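You operate a simulated robot arm through the tools that you are given. There is no shell and no other tool.

Carry out the task below with a simulated robot arm. There is one attempt and no reset: what you move stays moved.

Task
Write the work slip's address and tariff into the clamped meter.
Fine: the probe is linked, leave it on; the clock stays.

The check looks at the end state, three seconds after you hand in, the way a careful person would. Anything else that was tipped, shoved, dropped, spilled or broken makes it a failure.

Robot
A 7-joint arm with a fingered hand, fixed in place. Base frame: the origin is on the floor under the middle of its stand, x ahead of it, y to its left, z up; the work surface is at about z = 0.8. Readings come in m, degrees, newtons and seconds.
With the tool pointing down near the work surface it reaches from about 0.22 to 0.78 m from the base axis. Its first joint turns from -166.0 to 166.0 degrees. Payload 4 kg.
The TCP is the grasp point between the finger pads, 0.028 m short of the fingertips. In the tool frame z runs along the fingers and y along their closing line. The gripper opens to 0.168 m; its body begins 0.079 m behind the TCP. The gripper is a hand of 4 fingers: y runs from the thumb to the fingers, the wrist lies at [0, 0, -0.249] in the tool frame, and closing takes about 1.5 s.
Orientation is told as [roll, pitch, yaw] about the base's x, y, z axes, in that order, counted from this pose: with the fingers straight down and closing along the base's y, the tool's x points along the base's -x, its y along +y and its z along -z.

Tools
- The arm moves only by the tool step_arm. Its argument "rows" is a list of rows, each a list of 6 numbers: the shift along the base's x, y, z in units of 20 mm (1.0 is 20 mm), then the turn, a rotation vector about the base's x, y, z in units of 4 degrees (1.0 is 4 degrees). In form: [[dx, dy, dz, rx, ry, rz], ...]. A call has 1 to 20 rows; each row shifts and turns the commanded pose from where the row before left it. "jaw" is the finger opening in m, from 0 to 0.168, set as the call begins (left out, the last holds). A call with a number of a shift or a turn outside -1 to 1 is refused whole. A row lasts 0.2 s, in which the tool goes at most 0.05 m and 8.6 degrees; a call with a longer step from one row to the next is refused whole, and so is a gripper value outside its range. Where a pose cannot be reached the arm comes as near as it can. A force on the tool above 40 N (or 10 N above the force at the start of the call, whichever is more), or a blocked arm, ends the call early, and 0.2 s more pass. Each finger travels about 0.153 m/s and halts on what it meets, pressing with about 32 N; the grip force reading is that of the motor and also rises with nothing between the fingers. The clock runs only during rows and for 0.2 s after the last one: add rows that do not move to give the fingers time. It gives the time, the measured TCP pose, the force on the tool (base axes), the opening and the grip force at its end, in the units of the frame above (readings bear some noise), with the torque about the TCP (base axes, N m) and any sound that the robot's microphone picked up.
- Cameras (640 x 400 px; columns grow to the right, rows downward): "scene" is fixed at [0.212, 0.5005, 1.5846]; the picture's right is [-0.93, -0.36, 0.00], its down [-0.20, 0.53, -0.82] and it looks along [0.30, -0.77, -0.57] (base axes); focal length 367 px, centre (320, 200). "wrist" rides on the gripper at [0.06, -0.06, -0.109] in the tool frame; the picture's right is [0.71, 0.71, 0.00], its down [-0.56, 0.56, -0.61] and it looks along [-0.43, 0.43, 0.79] (tool axes); focal length 265 px, centre (320, 200). There is no depth. A picture from a camera that has moved, and an enlarged one, comes with that camera's place and axes in the base frame and with its lens. The place of the scene camera against the robot may be out by one fixed shift of up to 0.012 m in any direction.
- grab_frame(camera): a new picture of that camera. No time passes.
- lift_body(by): slides the trunk up (or, below 0, down) by that many m; the arm rides with it, the base frame stays. It gives what a move gives, with no picture.
- set_fingers(finger1, finger2, finger3, thumb_bend): sets how far each is bent, from 0 (flat) to 100 (curled in); at 30 the hand is open as for a grip, at 70 the pads meet at the TCP. One left out holds its place. A second passes; each finger stops where it meets its share of the squeeze, and holds until it gets a number again. A gripper value or a shape takes the hand back. It gives what a move gives, with no picture; readings hold the bend of each and the force on the fingers (four entries, about 0 where the hand has none), thumb and palm.
- hand_shape(shape): the hand has 4 fingers and takes this shape, open, in about a second: jaw (thumb against the fingers, like two jaws); tri (thumb and two fingers); tip (a fingertip pinch); poke (one finger out to press); point (the index stretched); flat (the hand flat); cup (the hand cupped); fist (a fist). The gripper value then closes the fingers along that shape, each until it touches; the sizes above hold for jaw. It gives what a move gives, with no picture.
- zoom(camera, box): a new picture of the part [left, top, right, bottom] of that camera's present view, enlarged. No time passes.
- finish_job(): hands the job in; it is judged then, once.

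Places have to be worked out from the pictures, the camera data and where the tool is seen. Open the gripper and draw the arm clear of the work before you hand the job in, unless the task says otherwise.

The tools are called as name(argument=value, ...) on one line, values as JSON. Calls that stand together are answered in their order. step_arm: Moves the arm, as the interface text tells. Its arguments: {"type":"object","properties":{"rows":{"type":"array","items":{"type":"array","items":{"type":"number"}}},"jaw":{"type":"number"}},"required":["rows"]} The other tools are called the same way: lift_body (by) moves the trunk up or down; hand_shape (shape) gives the hand a shape; set_fingers (finger1, finger2, finger3, thumb_bend) moves the fingers one by one; grab_frame (camera) takes a picture; zoom (camera, box) takes an enlarged picture of a part of a camera's view; finish_job () hands the job in.

At the start:

```text
time: 0.0
eef_pos: [0.3972, -0.2751, 1.1169]
orientation: [-0.1, -0.1, -0.1]
ft_force: [-0.4, -0.3, -1.0]
torque: [-0.03, 0.03, 0.03]
opening: 0.168
finger_force: 0.1
shape: jaw
bend: [30.0, 30.0, 30.0, 30.0]
finger forces: [0.0, 0.0, 0.0, 0.0, 0.0, 0.0]
trunk travel left (down, up): [-0.55, 0.04]
```

scene: 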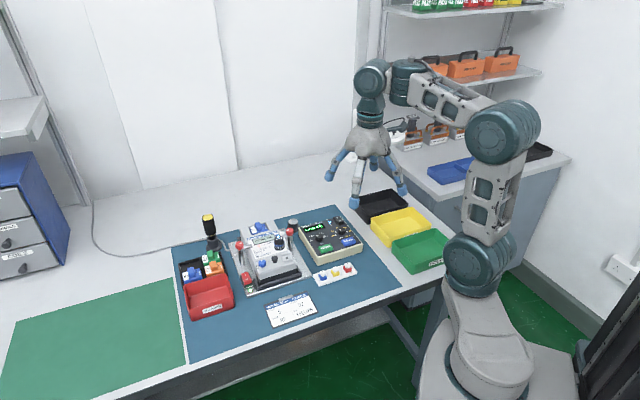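
wrist: 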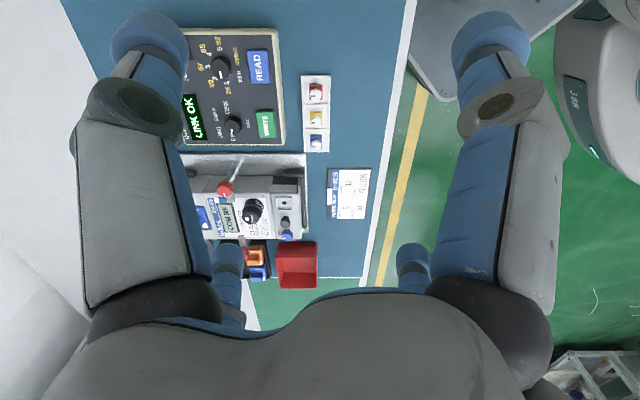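

I start by looking closely at the work area: the programmer box, the meter, and the work slip.

zoom(camera="scene", box=[260, 285, 330, 330])

zoom(camera="scene", box=[290, 200, 370, 270])

zoom(camera="wrist", box=[170, 20, 340, 150])

zoom(camera="wrist", box=[180, 140, 380, 290])

zoom(camera="scene", box=[170, 200, 320, 320])

```text
8.89 times, centred on (295, 308) of scene
camera zoom: at [0.212, 0.5005, 1.5846], right [-0.93, -0.36, 0.0], down [-0.2, 0.53, -0.82], along [0.3, -0.77, -0.57], focal length 3262 px, centre (542, -756)
```

zoom: 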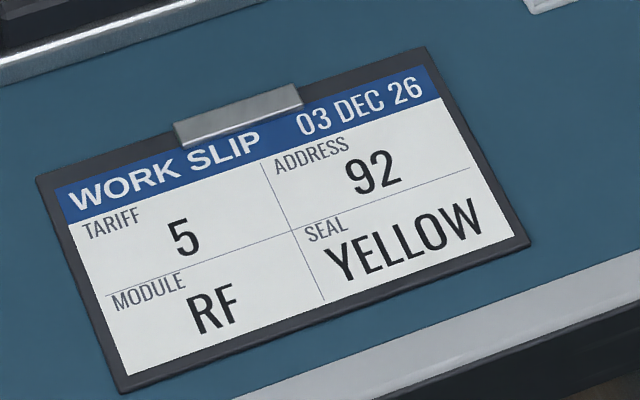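

```text
5.71 times, centred on (330, 235) of scene
camera zoom: at [0.212, 0.5005, 1.5846], right [-0.93, -0.36, 0.0], down [-0.2, 0.53, -0.82], along [0.3, -0.77, -0.57], focal length 2097 px, centre (263, 0)
```

zoom: 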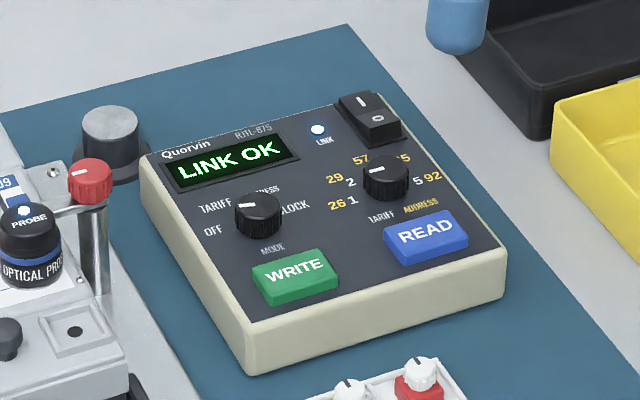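

```text
3.08 times, centred on (255, 85) of wrist
camera zoom: at [0.3368, -0.3373, 1.2263], right [-0.71, 0.71, 0.0], down [0.56, 0.56, 0.61], along [0.43, 0.43, -0.79], focal length 817 px, centre (520, 554)
```

zoom: 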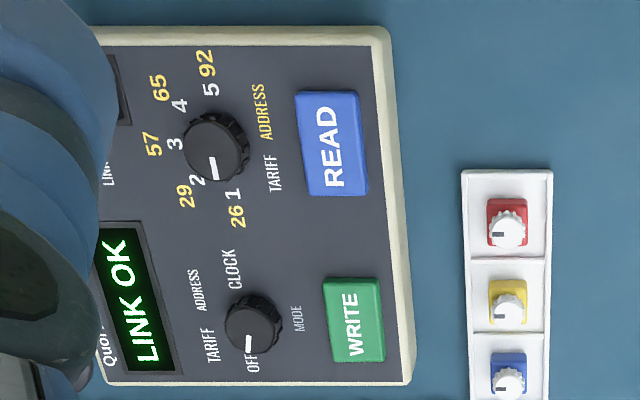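

```text
2.67 times, centred on (280, 215) of wrist
camera zoom: at [0.3368, -0.3373, 1.2263], right [-0.71, 0.71, 0.0], down [0.56, 0.56, 0.61], along [0.43, 0.43, -0.79], focal length 708 px, centre (427, 160)
```

zoom: 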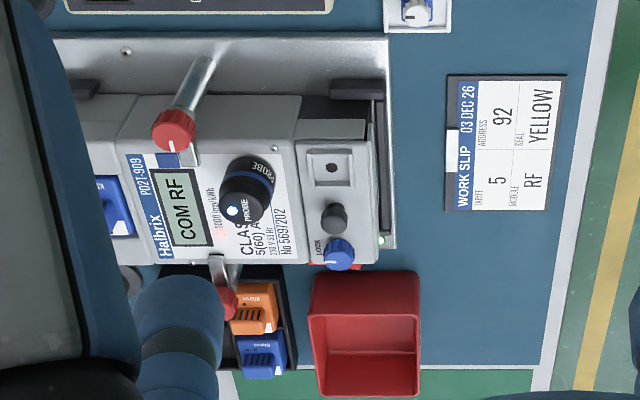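

```text
3.33 times, centred on (245, 260) of scene
camera zoom: at [0.212, 0.5005, 1.5846], right [-0.93, -0.36, 0.0], down [-0.2, 0.53, -0.82], along [0.3, -0.77, -0.57], focal length 1223 px, centre (570, 0)
```

zoom: 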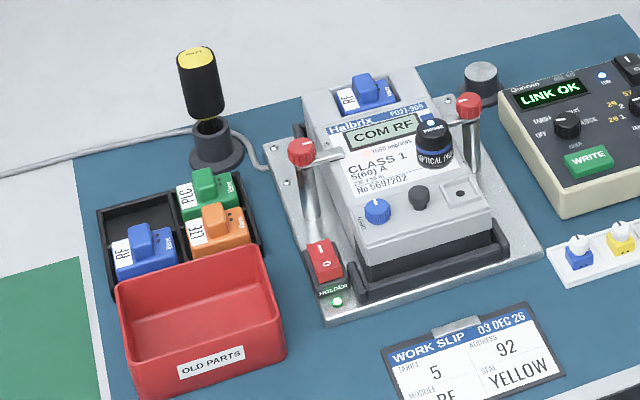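

The slip reads TARIFF 5, ADDRESS 92, and the programmer has a MODE knob, a value knob, and WRITE/READ keys, with the panel turned about 45° to the base. I move the wrist camera to get a clear view of the panel.

step_arm(rows=[[0.13, -0.92, -0.65, 0, 0, 0], [0.13, -0.92, -0.65, 0, 0, 0], [0.13, -0.92, -0.65, 0, 0, 0], [0.13, -0.92, -0.65, 0, 0, 0], [0.13, -0.92, -0.65, 0, 0, 0], [0.13, -0.92, -0.65, 0, 0, 0], [0.13, -0.92, -0.65, 0, 0, 0], [0.13, -0.92, -0.65, 0, 0, 0], [0.13, -0.92, -0.65, 0, 0, 0]])

zoom(camera="scene", box=[225, 205, 310, 300])

grab_frame(camera="wrist")

grab_frame(camera="scene")

```text
time: 2.0
eef_pos: [0.421, -0.4412, 0.9979]
orientation: [0.0, -0.1, 0.1]
ft_force: [0.2, 0.7, 0.3]
torque: [0.03, 0.03, -0.05]
opening: 0.1681
finger_force: 0.1
shape: jaw
bend: [30.0, 30.0, 30.0, 30.0]
finger forces: [0.0, 0.1, 0.1, 0.0, 0.0, 0.0]
trunk travel left (down, up): [-0.55, 0.04]
```

```text
4.21 times, centred on (268, 252) of scene
camera zoom: at [0.212, 0.5005, 1.5846], right [-0.93, -0.36, 0.0], down [-0.2, 0.53, -0.82], along [0.3, -0.77, -0.57], focal length 1545 px, centre (541, -21)
```

zoom: 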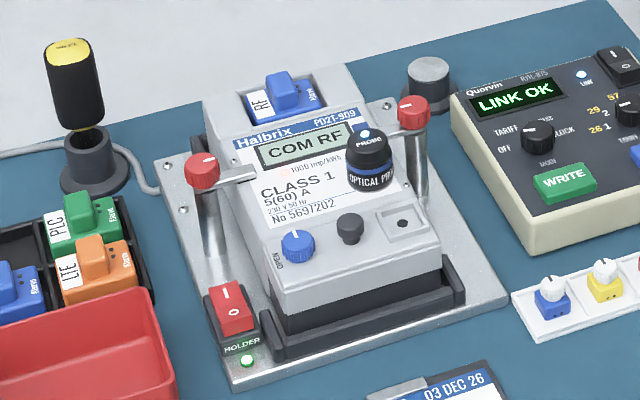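

```text
taken
camera wrist: at [0.3599, -0.5028, 1.1086], right [-0.71, 0.71, 0.0], down [0.56, 0.56, 0.61], along [0.43, 0.43, -0.79], focal length 265 px, centre (320, 200)
```

wrist: 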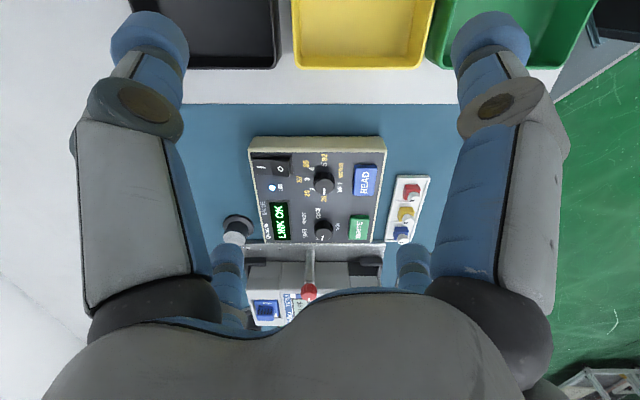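

```text
taken
```

scene: 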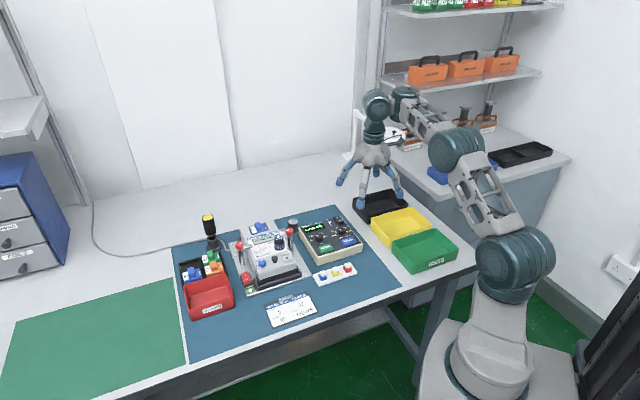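

The panel is clear between the fingers now; I zoom in to read knob pointers and positions.

zoom(camera="wrist", box=[240, 130, 400, 250])

zoom(camera="wrist", box=[290, 145, 360, 200])

zoom(camera="wrist", box=[290, 195, 360, 250])

zoom(camera="scene", box=[300, 210, 365, 260])

```text
3.33 times, centred on (320, 190) of wrist
camera zoom: at [0.3599, -0.5028, 1.1086], right [-0.71, 0.71, 0.0], down [0.56, 0.56, 0.61], along [0.43, 0.43, -0.79], focal length 885 px, centre (320, 233)
```

zoom: 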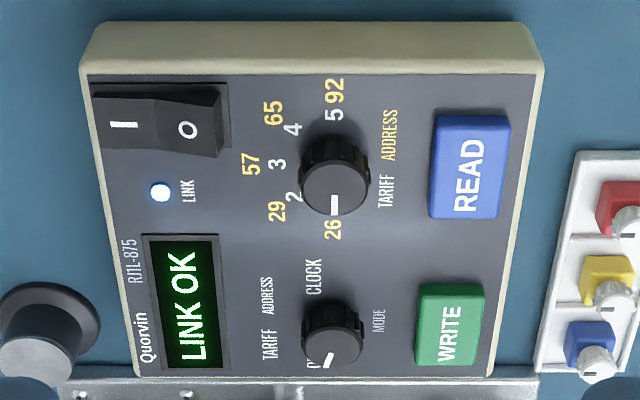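

```text
7.27 times, centred on (325, 172) of wrist
camera zoom: at [0.3599, -0.5028, 1.1086], right [-0.71, 0.71, 0.0], down [0.56, 0.56, 0.61], along [0.43, 0.43, -0.79], focal length 1930 px, centre (284, 400)
```

zoom: 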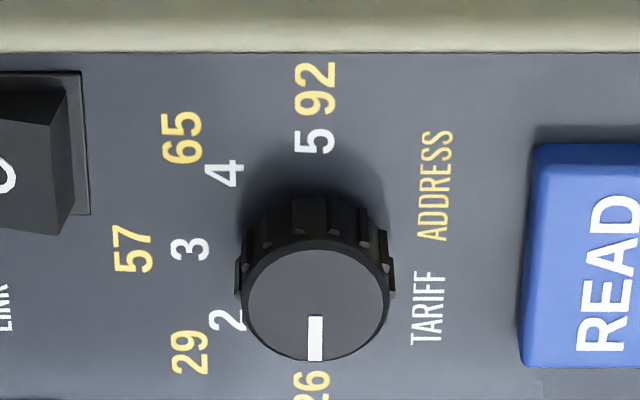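

```text
7.27 times, centred on (325, 222) of wrist
camera zoom: at [0.3599, -0.5028, 1.1086], right [-0.71, 0.71, 0.0], down [0.56, 0.56, 0.61], along [0.43, 0.43, -0.79], focal length 1930 px, centre (284, 36)
```

zoom: 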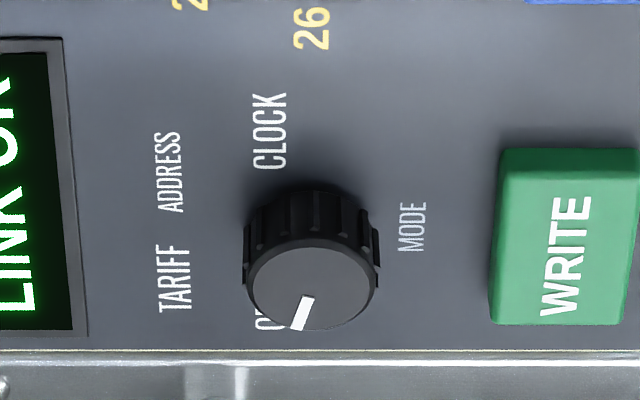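

```text
8.00 times, centred on (332, 235) of scene
camera zoom: at [0.212, 0.5005, 1.5846], right [-0.93, -0.36, 0.0], down [-0.2, 0.53, -0.82], along [0.3, -0.77, -0.57], focal length 2936 px, centre (220, -80)
```

zoom: 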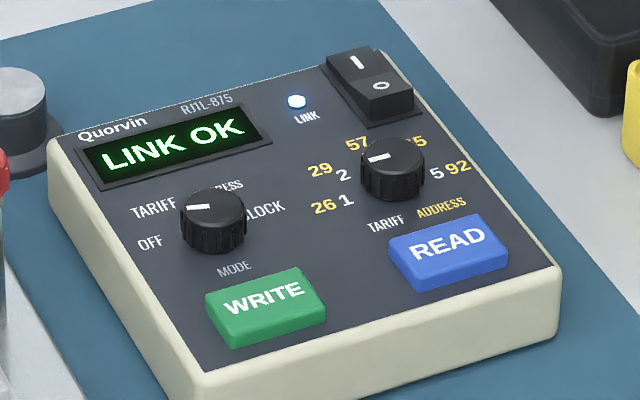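

I take closer zooms on the two knobs from the scene camera and wrist camera to measure pointer angles.

zoom(camera="scene", box=[335, 222, 360, 240])

zoom(camera="scene", box=[312, 228, 337, 246])

zoom(camera="wrist", box=[305, 212, 340, 240])

zoom(camera="wrist", box=[305, 165, 340, 200])

```text
16.00 times, centred on (348, 231) of scene
camera zoom: at [0.212, 0.5005, 1.5846], right [-0.93, -0.36, 0.0], down [-0.2, 0.53, -0.82], along [0.3, -0.77, -0.57], focal length 5872 px, centre (-120, -296)
```

zoom: 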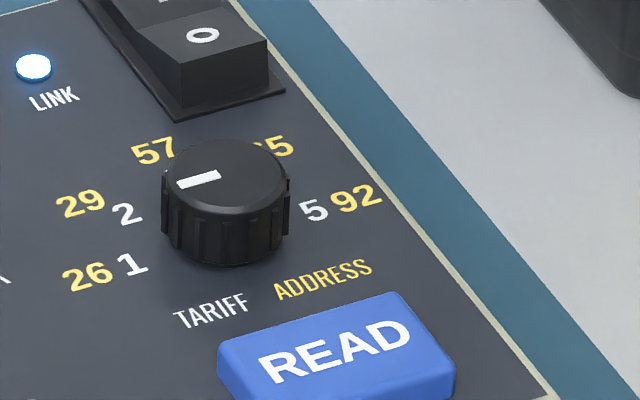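

```text
16.00 times, centred on (324, 237) of scene
camera zoom: at [0.212, 0.5005, 1.5846], right [-0.93, -0.36, 0.0], down [-0.2, 0.53, -0.82], along [0.3, -0.77, -0.57], focal length 5872 px, centre (248, -392)
```

zoom: 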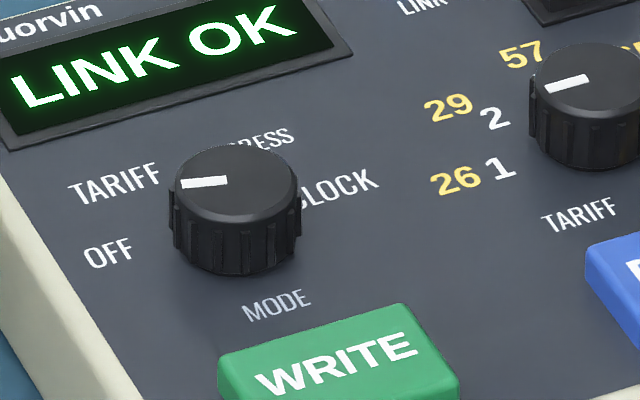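

```text
14.29 times, centred on (322, 226) of wrist
camera zoom: at [0.3599, -0.5028, 1.1086], right [-0.71, 0.71, 0.0], down [0.56, 0.56, 0.61], along [0.43, 0.43, -0.79], focal length 3792 px, centre (284, -171)
```

zoom: 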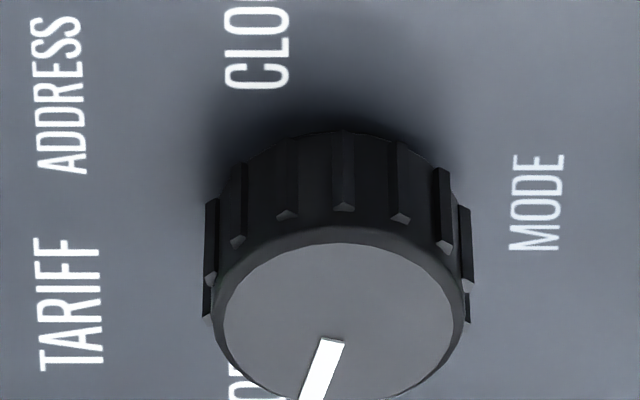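

```text
11.43 times, centred on (322, 182) of wrist
camera zoom: at [0.3599, -0.5028, 1.1086], right [-0.71, 0.71, 0.0], down [0.56, 0.56, 0.61], along [0.43, 0.43, -0.79], focal length 3033 px, centre (291, 400)
```

zoom: 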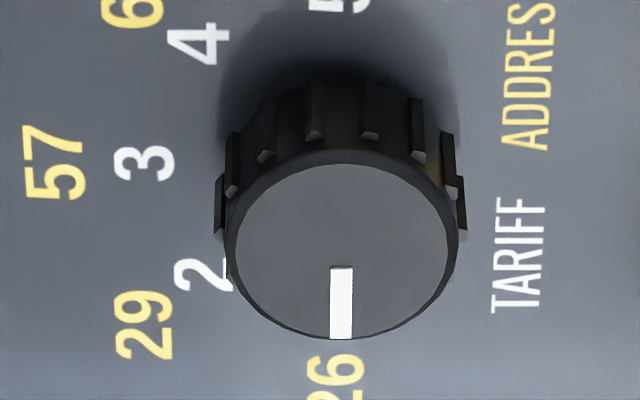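

The value knob points at 1/26 (panel left, 45° steps clockwise to 5/92) and the mode knob at OFF (about 50° steps to TARIFF, ADDRESS, CLOCK). I try the fingertip pinch shape in free air to see what the hand looks like before approaching.

hand_shape(shape="tip")

grab_frame(camera="wrist")

zoom(camera="scene", box=[310, 80, 450, 220])

```text
time: 2.9
eef_pos: [0.4191, -0.4413, 0.9999]
orientation: [-0.1, 0.0, 0.1]
ft_force: [0.8, -0.2, -0.5]
torque: [-0.03, 0.01, 0.0]
opening: 0.1677
finger_force: 0.0
shape: tip
bend: [11.0, 30.0, 11.0, 30.0]
finger forces: [0.0, 0.0, 0.0, 0.0, 0.1, 0.0]
trunk travel left (down, up): [-0.55, 0.04]
```

```text
taken
camera wrist: at [0.3597, -0.5023, 1.109], right [-0.71, 0.71, 0.0], down [0.56, 0.56, 0.61], along [0.43, 0.43, -0.79], focal length 265 px, centre (320, 200)
```

wrist: 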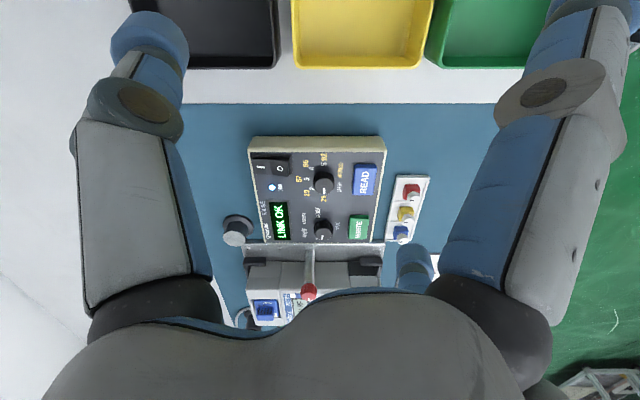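

```text
2.86 times, centred on (380, 150) of scene
camera zoom: at [0.212, 0.5005, 1.5846], right [-0.93, -0.36, 0.0], down [-0.2, 0.53, -0.82], along [0.3, -0.77, -0.57], focal length 1048 px, centre (149, 343)
```

zoom: 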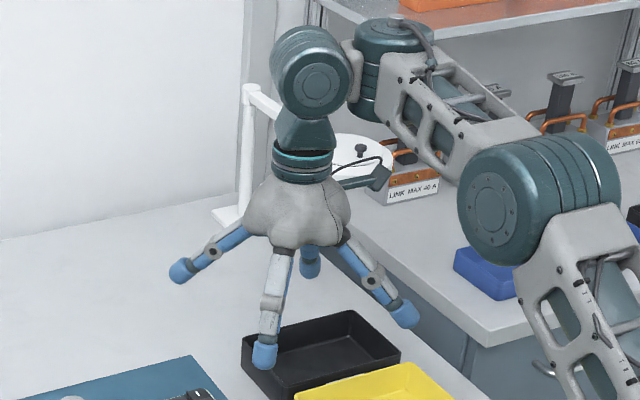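

In the tip shape only the thumb (−y) and opposite finger (+y) pinch, the side fingers splay up and out. I close to about 40 mm in free air to see where the tips end up.

step_arm(rows=[[0, 0, 0, 0, 0, 0], [0, 0, 0, 0, 0, 0], [0, 0, 0, 0, 0, 0], [0, 0, 0, 0, 0, 0], [0, 0, 0, 0, 0, 0], [0, 0, 0, 0, 0, 0]], jaw=0.04)

grab_frame(camera="wrist")

zoom(camera="scene", box=[310, 80, 450, 220])

```text
time: 4.3
eef_pos: [0.4203, -0.4412, 0.9993]
orientation: [0.0, 0.0, 0.1]
ft_force: [0.1, -0.5, 0.1]
torque: [-0.02, -0.04, -0.03]
opening: 0.0406
finger_force: 0.1
shape: tip
bend: [11.0, 78.0, 11.0, 50.0]
finger forces: [0.1, 0.1, 0.0, 0.0, 0.0, 0.0]
trunk travel left (down, up): [-0.55, 0.04]
```

```text
taken
camera wrist: at [0.3597, -0.5024, 1.1089], right [-0.71, 0.71, 0.0], down [0.56, 0.56, 0.61], along [0.43, 0.43, -0.79], focal length 265 px, centre (320, 200)
```

wrist: 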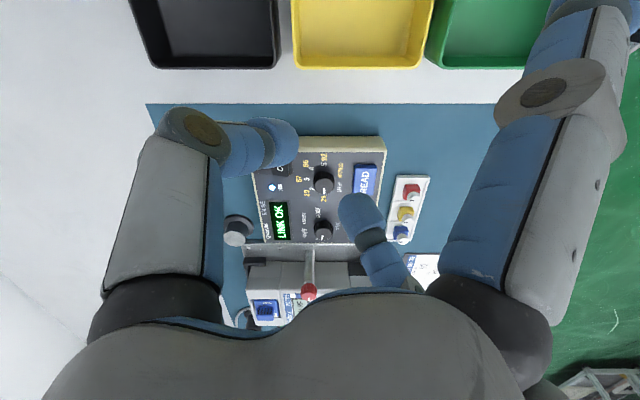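

```text
2.86 times, centred on (380, 150) of scene
camera zoom: at [0.212, 0.5005, 1.5846], right [-0.93, -0.36, 0.0], down [-0.2, 0.53, -0.82], along [0.3, -0.77, -0.57], focal length 1048 px, centre (149, 343)
```

zoom: 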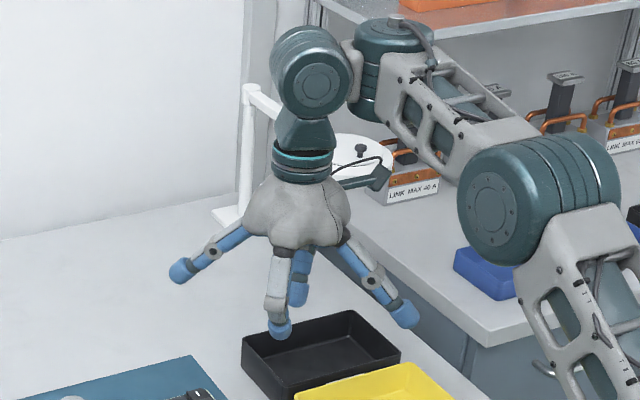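

The tip shape closes unevenly, so I try setting fingers individually: side fingers flat, and thumb and finger 2 bent equally.

set_fingers(finger1=0, finger2=58, finger3=0, thumb_bend=58)

grab_frame(camera="wrist")

zoom(camera="scene", box=[310, 80, 450, 220])

```text
time: 5.3
eef_pos: [0.4204, -0.4411, 0.9997]
orientation: [0.0, 0.0, 0.0]
ft_force: [0.1, -0.2, -0.6]
torque: [0.0, 0.0, 0.0]
opening: 0.1193
finger_force: 0.1
shape: fingers
bend: [0.0, 57.0, 0.0, 57.0]
finger forces: [0.1, 0.0, 0.0, 0.0, 0.0, 0.0]
trunk travel left (down, up): [-0.55, 0.04]
```

```text
taken
camera wrist: at [0.3597, -0.5024, 1.1089], right [-0.71, 0.71, 0.0], down [0.56, 0.56, 0.61], along [0.43, 0.43, -0.79], focal length 265 px, centre (320, 200)
```

wrist: 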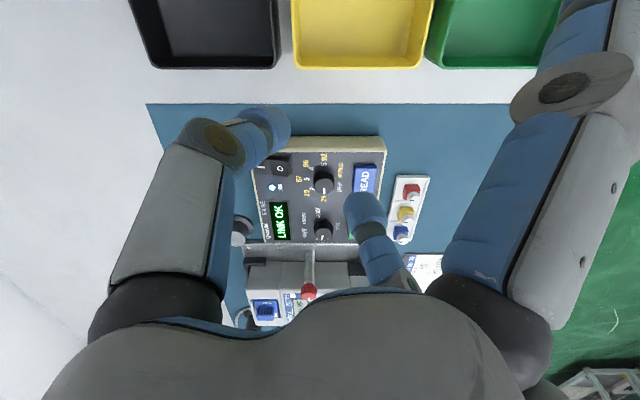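

```text
2.86 times, centred on (380, 150) of scene
camera zoom: at [0.212, 0.5005, 1.5846], right [-0.93, -0.36, 0.0], down [-0.2, 0.53, -0.82], along [0.3, -0.77, -0.57], focal length 1048 px, centre (149, 343)
```

zoom: 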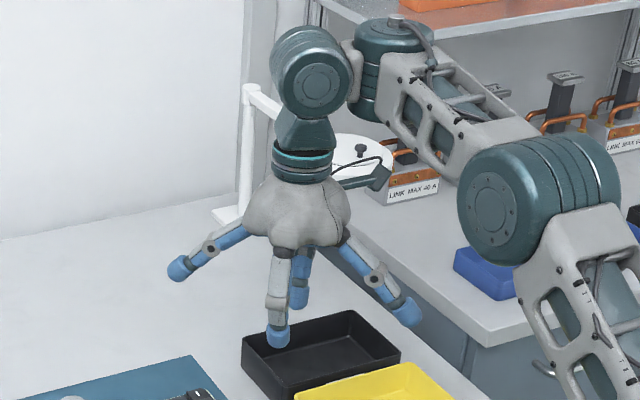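

With finger bends at ~57 the pinch tips sit about 35–40 mm below the TCP, and the side fingers are well above. By triangulating, I put the panel surface at z≈0.840, the value knob at (0.4815, −0.373) with its top at z≈0.856, and the mode knob at (0.5376, −0.3166). I move above the value knob at z=0.95 for a check.

step_arm(rows=[[0.77, 0.85, -0.62, 0, 0, 0], [0.77, 0.85, -0.62, 0, 0, 0], [0.77, 0.85, -0.62, 0, 0, 0], [0.77, 0.85, -0.62, 0, 0, 0], [0, 0, 0, 0, 0, 0]])

grab_frame(camera="wrist")

zoom(camera="scene", box=[260, 140, 400, 270])

```text
time: 6.5
eef_pos: [0.482, -0.373, 0.95]
orientation: [-0.1, 0.0, -0.1]
ft_force: [-0.1, 0.0, 0.6]
torque: [-0.01, 0.01, -0.03]
opening: 0.1193
finger_force: 0.0
shape: fingers
bend: [0.0, 57.0, 0.0, 57.0]
finger forces: [0.0, 0.0, 0.0, 0.0, 0.0, 0.1]
trunk travel left (down, up): [-0.55, 0.04]
```

```text
taken
camera wrist: at [0.4215, -0.4346, 1.0594], right [-0.71, 0.71, 0.0], down [0.56, 0.56, 0.61], along [0.43, 0.43, -0.79], focal length 265 px, centre (320, 200)
```

wrist: 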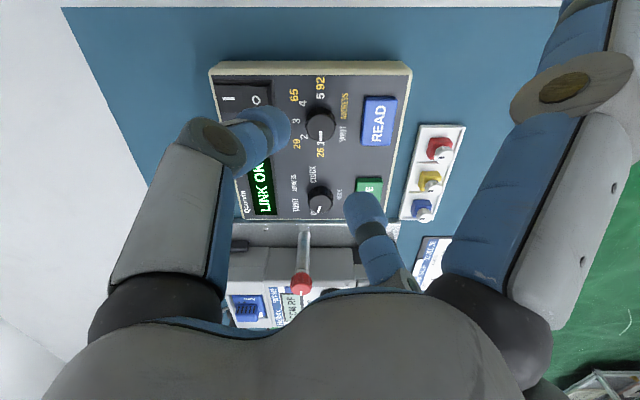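

```text
3.08 times, centred on (330, 205) of scene
camera zoom: at [0.212, 0.5005, 1.5846], right [-0.93, -0.36, 0.0], down [-0.2, 0.53, -0.82], along [0.3, -0.77, -0.57], focal length 1129 px, centre (289, 185)
```

zoom: 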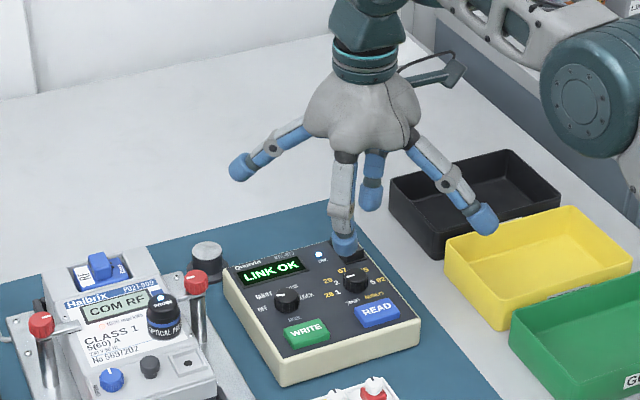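

The knob appears where predicted. I zoom to check alignment of the tips relative to the knob axis.

zoom(camera="wrist", box=[230, 60, 410, 240])

zoom(camera="scene", box=[310, 170, 380, 260])

```text
2.22 times, centred on (320, 150) of wrist
camera zoom: at [0.4215, -0.4346, 1.0594], right [-0.71, 0.71, 0.0], down [0.56, 0.56, 0.61], along [0.43, 0.43, -0.79], focal length 590 px, centre (320, 311)
```

zoom: 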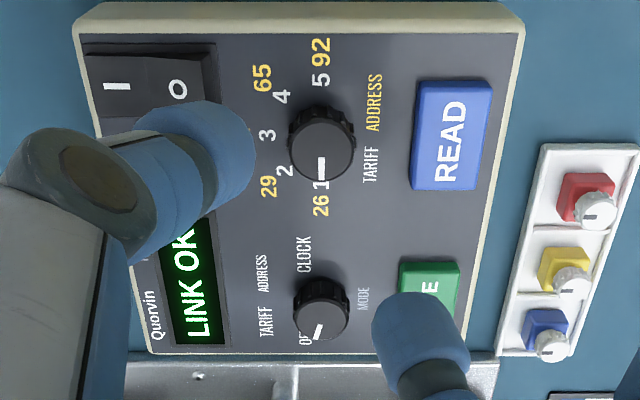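

```text
4.44 times, centred on (345, 215) of scene
camera zoom: at [0.212, 0.5005, 1.5846], right [-0.93, -0.36, 0.0], down [-0.2, 0.53, -0.82], along [0.3, -0.77, -0.57], focal length 1631 px, centre (209, 133)
```

zoom: 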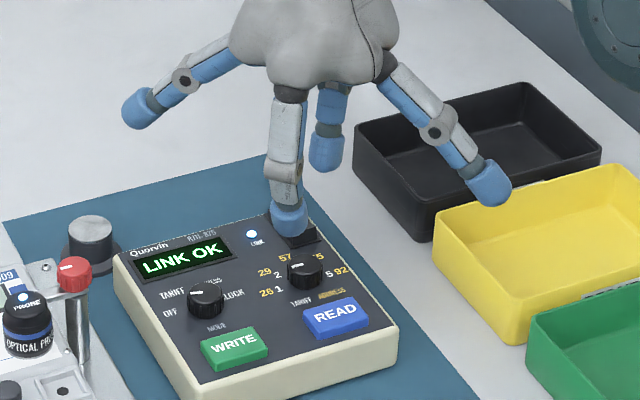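

The fingertips are about 22 mm thick, so I narrow the pinch a bit more (bend 62) before descending, and check the gap.

set_fingers(finger2=62, thumb_bend=62)

zoom(camera="wrist", box=[230, 60, 410, 240])

zoom(camera="scene", box=[310, 170, 380, 260])

```text
time: 7.5
eef_pos: [0.4811, -0.3738, 0.9507]
orientation: [-0.1, 0.0, 0.0]
ft_force: [-0.9, 0.4, -0.5]
torque: [0.02, 0.02, 0.01]
opening: 0.1163
finger_force: 0.1
shape: fingers
bend: [0.0, 62.0, 0.0, 62.0]
finger forces: [0.1, 0.0, 0.1, 0.0, 0.0, 0.1]
trunk travel left (down, up): [-0.55, 0.04]
```

```text
2.22 times, centred on (320, 150) of wrist
camera zoom: at [0.4215, -0.4346, 1.0595], right [-0.71, 0.71, 0.0], down [0.56, 0.56, 0.61], along [0.43, 0.43, -0.79], focal length 590 px, centre (320, 311)
```

zoom: 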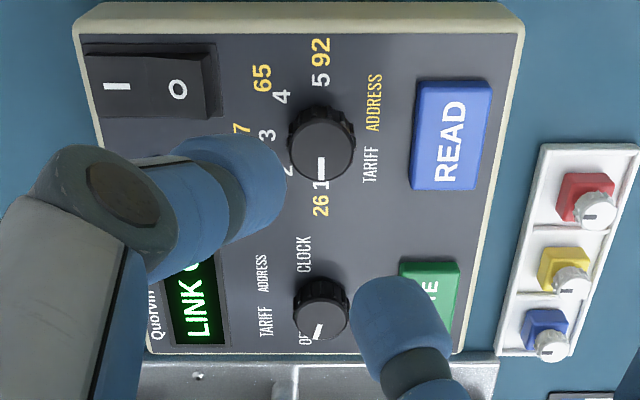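

```text
4.44 times, centred on (345, 215) of scene
camera zoom: at [0.212, 0.5005, 1.5846], right [-0.93, -0.36, 0.0], down [-0.2, 0.53, -0.82], along [0.3, -0.77, -0.57], focal length 1631 px, centre (209, 133)
```

zoom: 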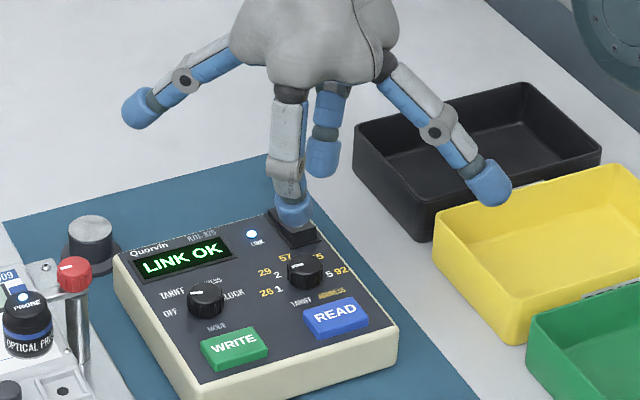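

Tips are near the knob diameter at bend 62, so I open slightly to 59 and descend part-way to check height.

set_fingers(finger2=59, thumb_bend=59)

step_arm(rows=[[0, 0, -0.8, 0, 0, 0], [0, 0, -0.8, 0, 0, 0], [0, 0, -0.8, 0, 0, 0], [0, 0, 0, 0, 0, 0]])

grab_frame(camera="wrist")

zoom(camera="scene", box=[310, 170, 380, 260])

```text
time: 8.5
eef_pos: [0.4818, -0.3731, 0.9495]
orientation: [-0.1, -0.1, 0.0]
ft_force: [-0.3, -0.2, 1.0]
torque: [0.03, 0.0, 0.0]
opening: 0.1182
finger_force: 0.1
shape: fingers
bend: [0.0, 59.0, 0.0, 59.0]
finger forces: [0.0, 0.0, 0.0, 0.0, 0.0, 0.0]
trunk travel left (down, up): [-0.55, 0.04]
```

```text
time: 9.5
eef_pos: [0.4811, -0.373, 0.9034]
orientation: [0.0, 0.0, 0.0]
ft_force: [0.7, -1.0, -1.6]
torque: [0.0, -0.04, 0.0]
opening: 0.1176
finger_force: 0.0
shape: fingers
bend: [0.0, 59.0, 0.0, 59.0]
finger forces: [0.1, 0.1, 0.1, 0.0, 0.1, 0.0]
trunk travel left (down, up): [-0.55, 0.04]
```

```text
taken
camera wrist: at [0.4218, -0.4349, 1.0124], right [-0.71, 0.71, 0.0], down [0.56, 0.56, 0.61], along [0.43, 0.43, -0.79], focal length 265 px, centre (320, 200)
```

wrist: 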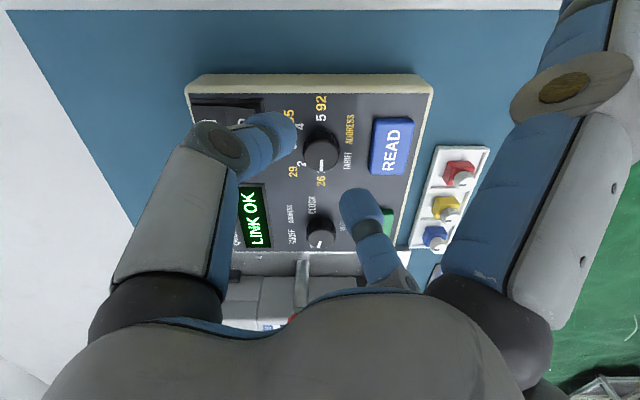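

```text
4.44 times, centred on (345, 215) of scene
camera zoom: at [0.212, 0.5005, 1.5846], right [-0.93, -0.36, 0.0], down [-0.2, 0.53, -0.82], along [0.3, -0.77, -0.57], focal length 1631 px, centre (209, 133)
```

zoom: 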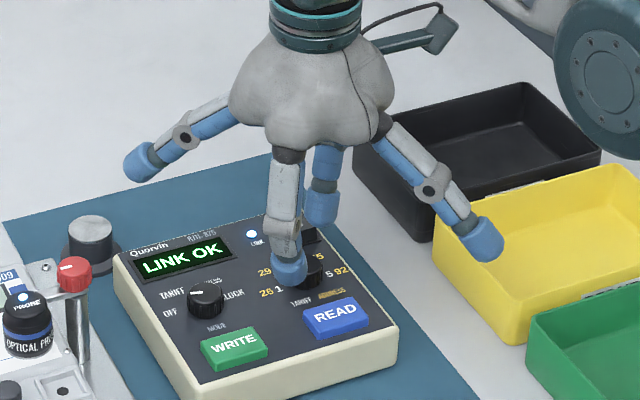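

Tips are about 40 mm below the TCP at this bend (scene view bias-corrected), so they're near z≈0.863 now. I descend to TCP z≈0.885 so tips straddle the knob just above the panel.

step_arm(rows=[[0.02, 0, -0.5, 0, 0, 0], [0, 0, -0.4, 0, 0, 0], [0, 0, 0, 0, 0, 0]])

zoom(camera="wrist", box=[210, 60, 430, 260])

zoom(camera="scene", box=[310, 200, 380, 260])

```text
time: 10.3
eef_pos: [0.4829, -0.3726, 0.8845]
orientation: [-0.1, 0.0, 0.1]
ft_force: [1.0, -0.1, 0.9]
torque: [0.0, 0.0, -0.01]
opening: 0.1177
finger_force: 0.1
shape: fingers
bend: [0.0, 59.0, 0.0, 59.0]
finger forces: [0.0, 0.0, 0.1, 0.0, 0.1, 0.0]
trunk travel left (down, up): [-0.55, 0.04]
```

```text
2.00 times, centred on (320, 160) of wrist
camera zoom: at [0.4222, -0.4348, 0.9936], right [-0.71, 0.71, 0.0], down [0.56, 0.56, 0.61], along [0.43, 0.43, -0.79], focal length 531 px, centre (320, 280)
```

zoom: 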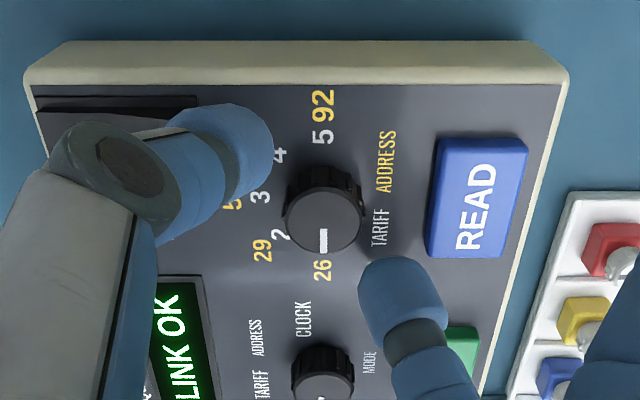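

```text
6.67 times, centred on (345, 230) of scene
camera zoom: at [0.212, 0.5005, 1.5846], right [-0.93, -0.36, 0.0], down [-0.2, 0.53, -0.82], along [0.3, -0.77, -0.57], focal length 2447 px, centre (153, 0)
```

zoom: 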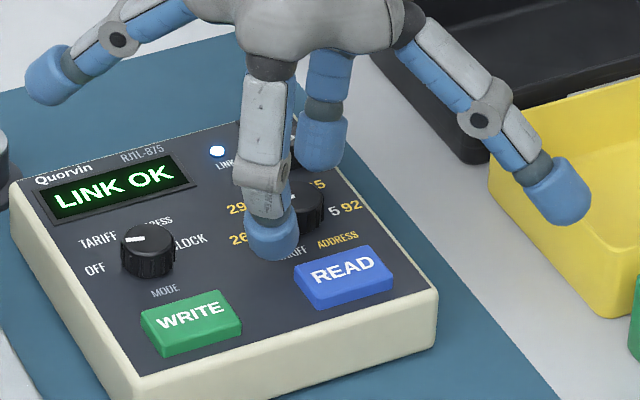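

Tips straddle the knob now. I zoom tightly on the knob to check centring against the TCP axis before closing.

zoom(camera="wrist", box=[290, 130, 350, 200])

```text
5.71 times, centred on (320, 165) of wrist
camera zoom: at [0.4222, -0.4348, 0.9936], right [-0.71, 0.71, 0.0], down [0.56, 0.56, 0.61], along [0.43, 0.43, -0.79], focal length 1517 px, centre (320, 400)
```

zoom: 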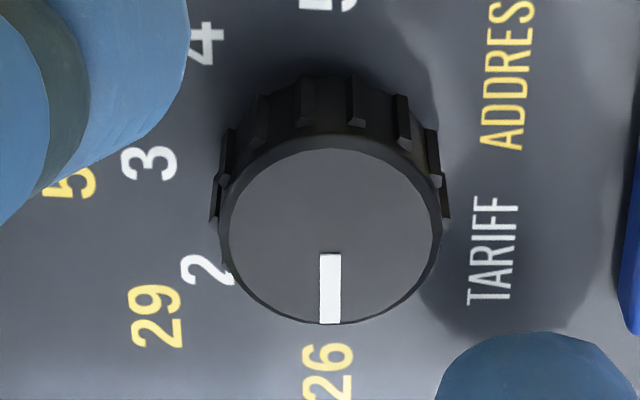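

Knob centre is confirmed at (0.4815, −0.3737), so I nudge the TCP by about −1 mm and lower 1.5 mm, then close thumb and finger 2 on the knob.

step_arm(rows=[[-0.05, -0.04, -0.08, 0, 0, 0], [0, 0, 0, 0, 0, 0]])

set_fingers(finger2=70, thumb_bend=70)

zoom(camera="wrist", box=[210, 60, 430, 260])

zoom(camera="scene", box=[310, 200, 380, 260])

```text
time: 10.9
eef_pos: [0.482, -0.3757, 0.8821]
orientation: [-0.1, 0.0, -0.1]
ft_force: [0.8, 0.7, 0.3]
torque: [-0.02, 0.01, 0.0]
opening: 0.1178
finger_force: 0.0
shape: fingers
bend: [0.0, 59.0, 0.0, 59.0]
finger forces: [0.1, 0.1, 0.1, 0.0, 0.1, 0.0]
trunk travel left (down, up): [-0.55, 0.04]
```

```text
time: 11.9
eef_pos: [0.4803, -0.3744, 0.8824]
orientation: [-0.1, 0.0, 0.0]
ft_force: [0.2, 0.0, 0.9]
torque: [0.0, -0.01, 0.0]
opening: 0.1141
finger_force: 4.4
shape: fingers
bend: [0.0, 65.0, 0.0, 67.0]
finger forces: [0.0, 4.6, 0.0, 0.1, 4.5, 0.0]
trunk travel left (down, up): [-0.55, 0.04]
```

```text
2.00 times, centred on (320, 160) of wrist
camera zoom: at [0.4211, -0.436, 0.9925], right [-0.71, 0.71, 0.0], down [0.56, 0.56, 0.61], along [0.43, 0.43, -0.79], focal length 531 px, centre (320, 280)
```

zoom: 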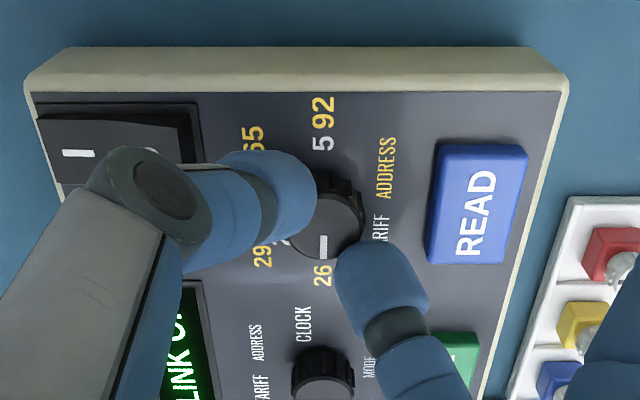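

```text
6.67 times, centred on (345, 230) of scene
camera zoom: at [0.212, 0.5005, 1.5846], right [-0.93, -0.36, 0.0], down [-0.2, 0.53, -0.82], along [0.3, -0.77, -0.57], focal length 2447 px, centre (153, 0)
```

zoom: 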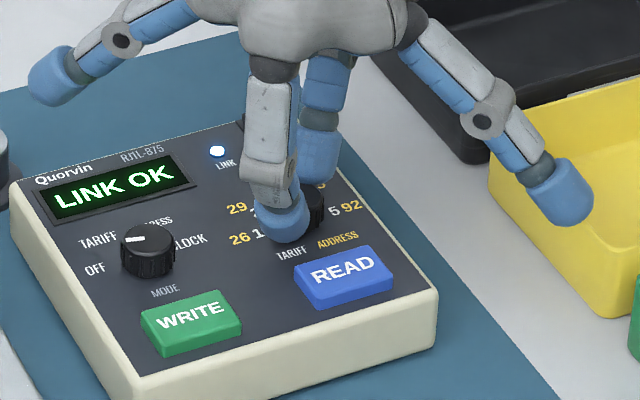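

Both digits touch the knob at about 4.5 N each. I turn the tool −45° about the vertical and check whether the knob follows.

step_arm(rows=[[0, 0, 0, 0, 0, -0.94], [0, 0, 0, 0, 0, -0.94], [0, 0, 0, 0, 0, -0.94], [0, 0, 0, 0, 0, -0.94], [0, 0, 0, 0, 0, -0.94], [0, 0, 0, 0, 0, -0.94], [0, 0, 0, 0, 0, -0.94], [0, 0, 0, 0, 0, -0.94], [0, 0, 0, 0, 0, -0.94], [0, 0, 0, 0, 0, -0.94], [0, 0, 0, 0, 0, -0.94], [0, 0, 0, 0, 0, -0.94]])

zoom(camera="wrist", box=[210, 60, 430, 260])

zoom(camera="scene", box=[310, 200, 380, 260])

```text
time: 14.5
eef_pos: [0.4816, -0.3738, 0.8841]
orientation: [0.1, 0.0, -45.2]
ft_force: [-3.1, 2.3, 3.7]
torque: [0.03, 0.12, 0.03]
opening: 0.1143
finger_force: 5.6
shape: fingers
bend: [0.0, 65.0, 0.0, 67.0]
finger forces: [0.0, 4.7, 0.1, 0.0, 6.4, 0.1]
trunk travel left (down, up): [-0.55, 0.04]
```

```text
2.00 times, centred on (320, 160) of wrist
camera zoom: at [0.3958, -0.375, 0.9926], right [0.0, 1.0, 0.0], down [0.79, 0.0, 0.61], along [0.61, 0.0, -0.79], focal length 531 px, centre (320, 280)
```

zoom: 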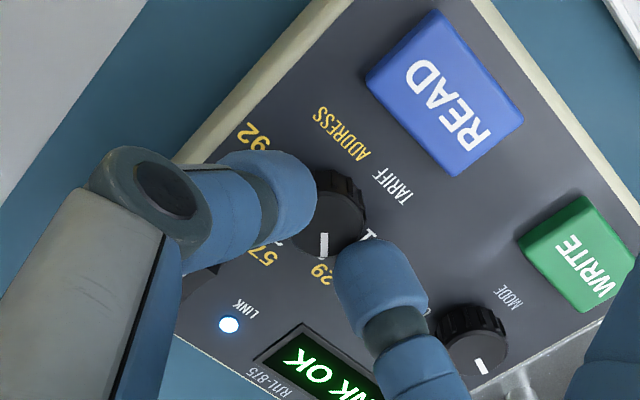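

```text
6.67 times, centred on (345, 230) of scene
camera zoom: at [0.212, 0.5005, 1.5846], right [-0.93, -0.36, 0.0], down [-0.2, 0.53, -0.82], along [0.3, -0.77, -0.57], focal length 2447 px, centre (153, 0)
```

zoom: 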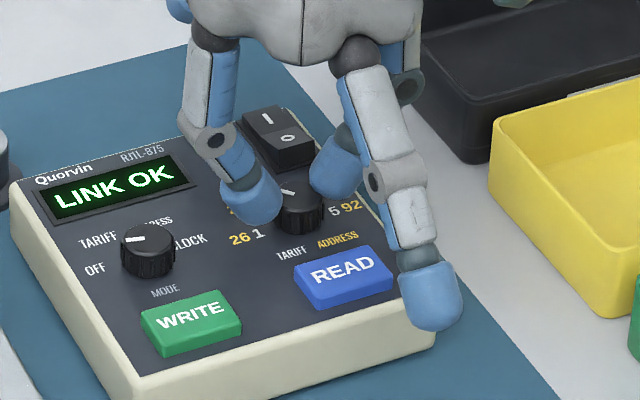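

The knob follows exactly and now points to 2/29. I turn a further −45° to reach 3/57.

step_arm(rows=[[0, 0, 0, 0, 0, -0.94], [0, 0, 0, 0, 0, -0.94], [0, 0, 0, 0, 0, -0.94], [0, 0, 0, 0, 0, -0.94], [0, 0, 0, 0, 0, -0.94], [0, 0, 0, 0, 0, -0.94], [0, 0, 0, 0, 0, -0.94], [0, 0, 0, 0, 0, -0.94], [0, 0, 0, 0, 0, -0.94], [0, 0, 0, 0, 0, -0.94], [0, 0, 0, 0, 0, -0.94], [0, 0, 0, 0, 0, -0.94]])

zoom(camera="wrist", box=[210, 60, 430, 260])

zoom(camera="scene", box=[310, 200, 380, 260])

```text
time: 17.1
eef_pos: [0.4804, -0.3739, 0.8825]
orientation: [0.1, 0.0, -90.3]
ft_force: [-4.4, 2.7, 6.0]
torque: [0.08, 0.18, 0.02]
opening: 0.1141
finger_force: 7.5
shape: fingers
bend: [0.0, 65.0, 0.0, 67.0]
finger forces: [0.1, 4.4, 0.0, 0.0, 10.1, 0.1]
trunk travel left (down, up): [-0.55, 0.04]
```

```text
2.00 times, centred on (320, 160) of wrist
camera zoom: at [0.4212, -0.314, 0.9925], right [0.71, 0.7, 0.0], down [0.55, -0.56, 0.61], along [0.43, -0.44, -0.79], focal length 531 px, centre (320, 280)
```

zoom: 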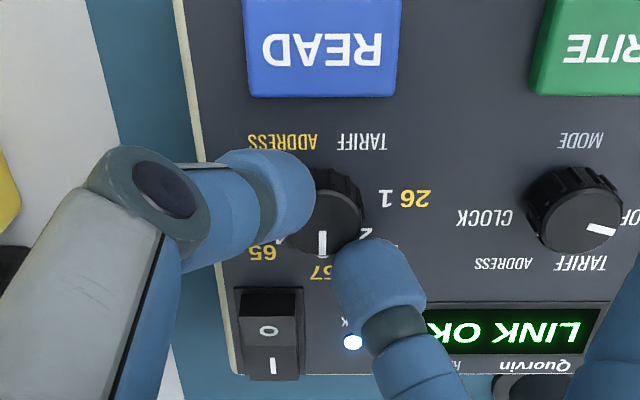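

```text
6.67 times, centred on (345, 230) of scene
camera zoom: at [0.212, 0.5005, 1.5846], right [-0.93, -0.36, 0.0], down [-0.2, 0.53, -0.82], along [0.3, -0.77, -0.57], focal length 2447 px, centre (153, 0)
```

zoom: 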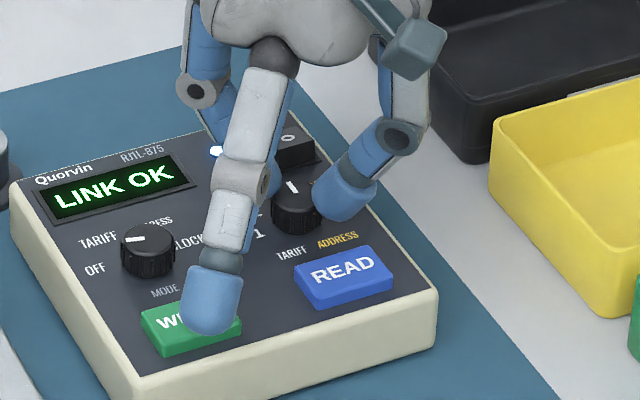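

Now at 3/57. I open the pinch, rise 30 mm, swing back +90°, and will regrasp for the second half-turn.

set_fingers(finger2=60, thumb_bend=60)

step_arm(rows=[[0, 0, 0.5, 0, 0, 0], [0, 0, 1, 0, 0, 0], [0, 0, 0, 0, 0, 1], [0, 0, 0, 0, 0, 1], [0, 0, 0, 0, 0, 1], [0, 0, 0, 0, 0, 1], [0, 0, 0, 0, 0, 1], [0, 0, 0, 0, 0, 1], [0, 0, 0, 0, 0, 1], [0, 0, 0, 0, 0, 1], [0, 0, 0, 0, 0, 1], [0, 0, 0, 0, 0, 1], [0, 0, 0, 0, 0, 1], [0, 0, 0, 0, 0, 1], [0, 0, 0, 0, 0, 1], [0, 0, 0, 0, 0, 1], [0, 0, 0, 0, 0, 1], [0, 0, 0, 0, 0, 1], [0, 0, 0, 0, 0, 1]])

step_arm(rows=[[0, 0, 0, 0, 0, 1], [0, 0, 0, 0, 0, 1], [0, 0, 0, 0, 0, 1], [0, 0, 0, 0, 0, 1], [0, 0, 0, 0, 0, 1], [0, 0, 0, 0, 0, 0.5], [0, 0, 0, 0, 0, 0]])

zoom(camera="wrist", box=[210, 60, 430, 260])

zoom(camera="scene", box=[290, 180, 380, 260])

```text
time: 18.1
eef_pos: [0.4813, -0.3741, 0.882]
orientation: [-0.1, 0.0, -90.3]
ft_force: [0.1, 0.6, -0.2]
torque: [0.0, 0.0, 0.01]
opening: 0.1172
finger_force: 0.1
shape: fingers
bend: [0.0, 60.0, 0.0, 60.0]
finger forces: [0.0, 0.0, 0.1, 0.1, 0.0, 0.0]
trunk travel left (down, up): [-0.55, 0.04]
```

```text
time: 22.1
eef_pos: [0.4817, -0.3742, 0.9133]
orientation: [0.0, 0.0, -22.3]
ft_force: [0.8, -1.4, -1.0]
torque: [0.0, -0.05, 0.03]
opening: 0.1173
finger_force: 0.1
shape: fingers
bend: [0.0, 60.0, 0.0, 60.0]
finger forces: [0.1, 0.0, 0.0, 0.0, 0.0, 0.0]
trunk travel left (down, up): [-0.55, 0.04]
```

```text
time: 23.7
eef_pos: [0.4821, -0.3747, 0.912]
orientation: [0.1, 0.0, -0.3]
ft_force: [-0.4, 0.5, -0.9]
torque: [-0.01, 0.0, 0.0]
opening: 0.1172
finger_force: 0.0
shape: fingers
bend: [0.0, 60.0, 0.0, 60.0]
finger forces: [0.1, 0.1, 0.0, 0.0, 0.0, 0.0]
trunk travel left (down, up): [-0.55, 0.04]
```

```text
2.00 times, centred on (320, 160) of wrist
camera zoom: at [0.4207, -0.4355, 1.0221], right [-0.7, 0.71, 0.0], down [0.56, 0.56, 0.61], along [0.44, 0.43, -0.79], focal length 531 px, centre (320, 280)
```

zoom: 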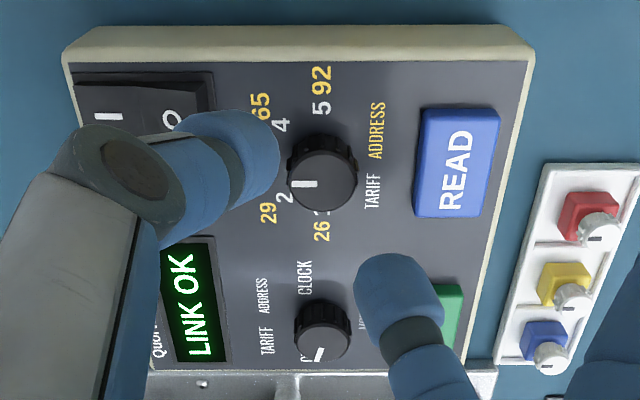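

```text
5.00 times, centred on (335, 220) of scene
camera zoom: at [0.212, 0.5005, 1.5846], right [-0.93, -0.36, 0.0], down [-0.2, 0.53, -0.82], along [0.3, -0.77, -0.57], focal length 1835 px, centre (245, 100)
```

zoom: 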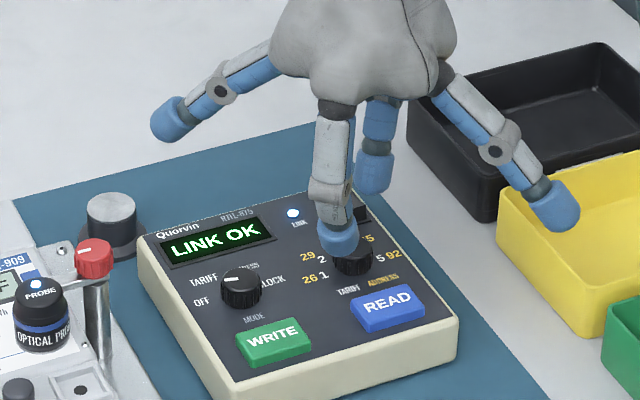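

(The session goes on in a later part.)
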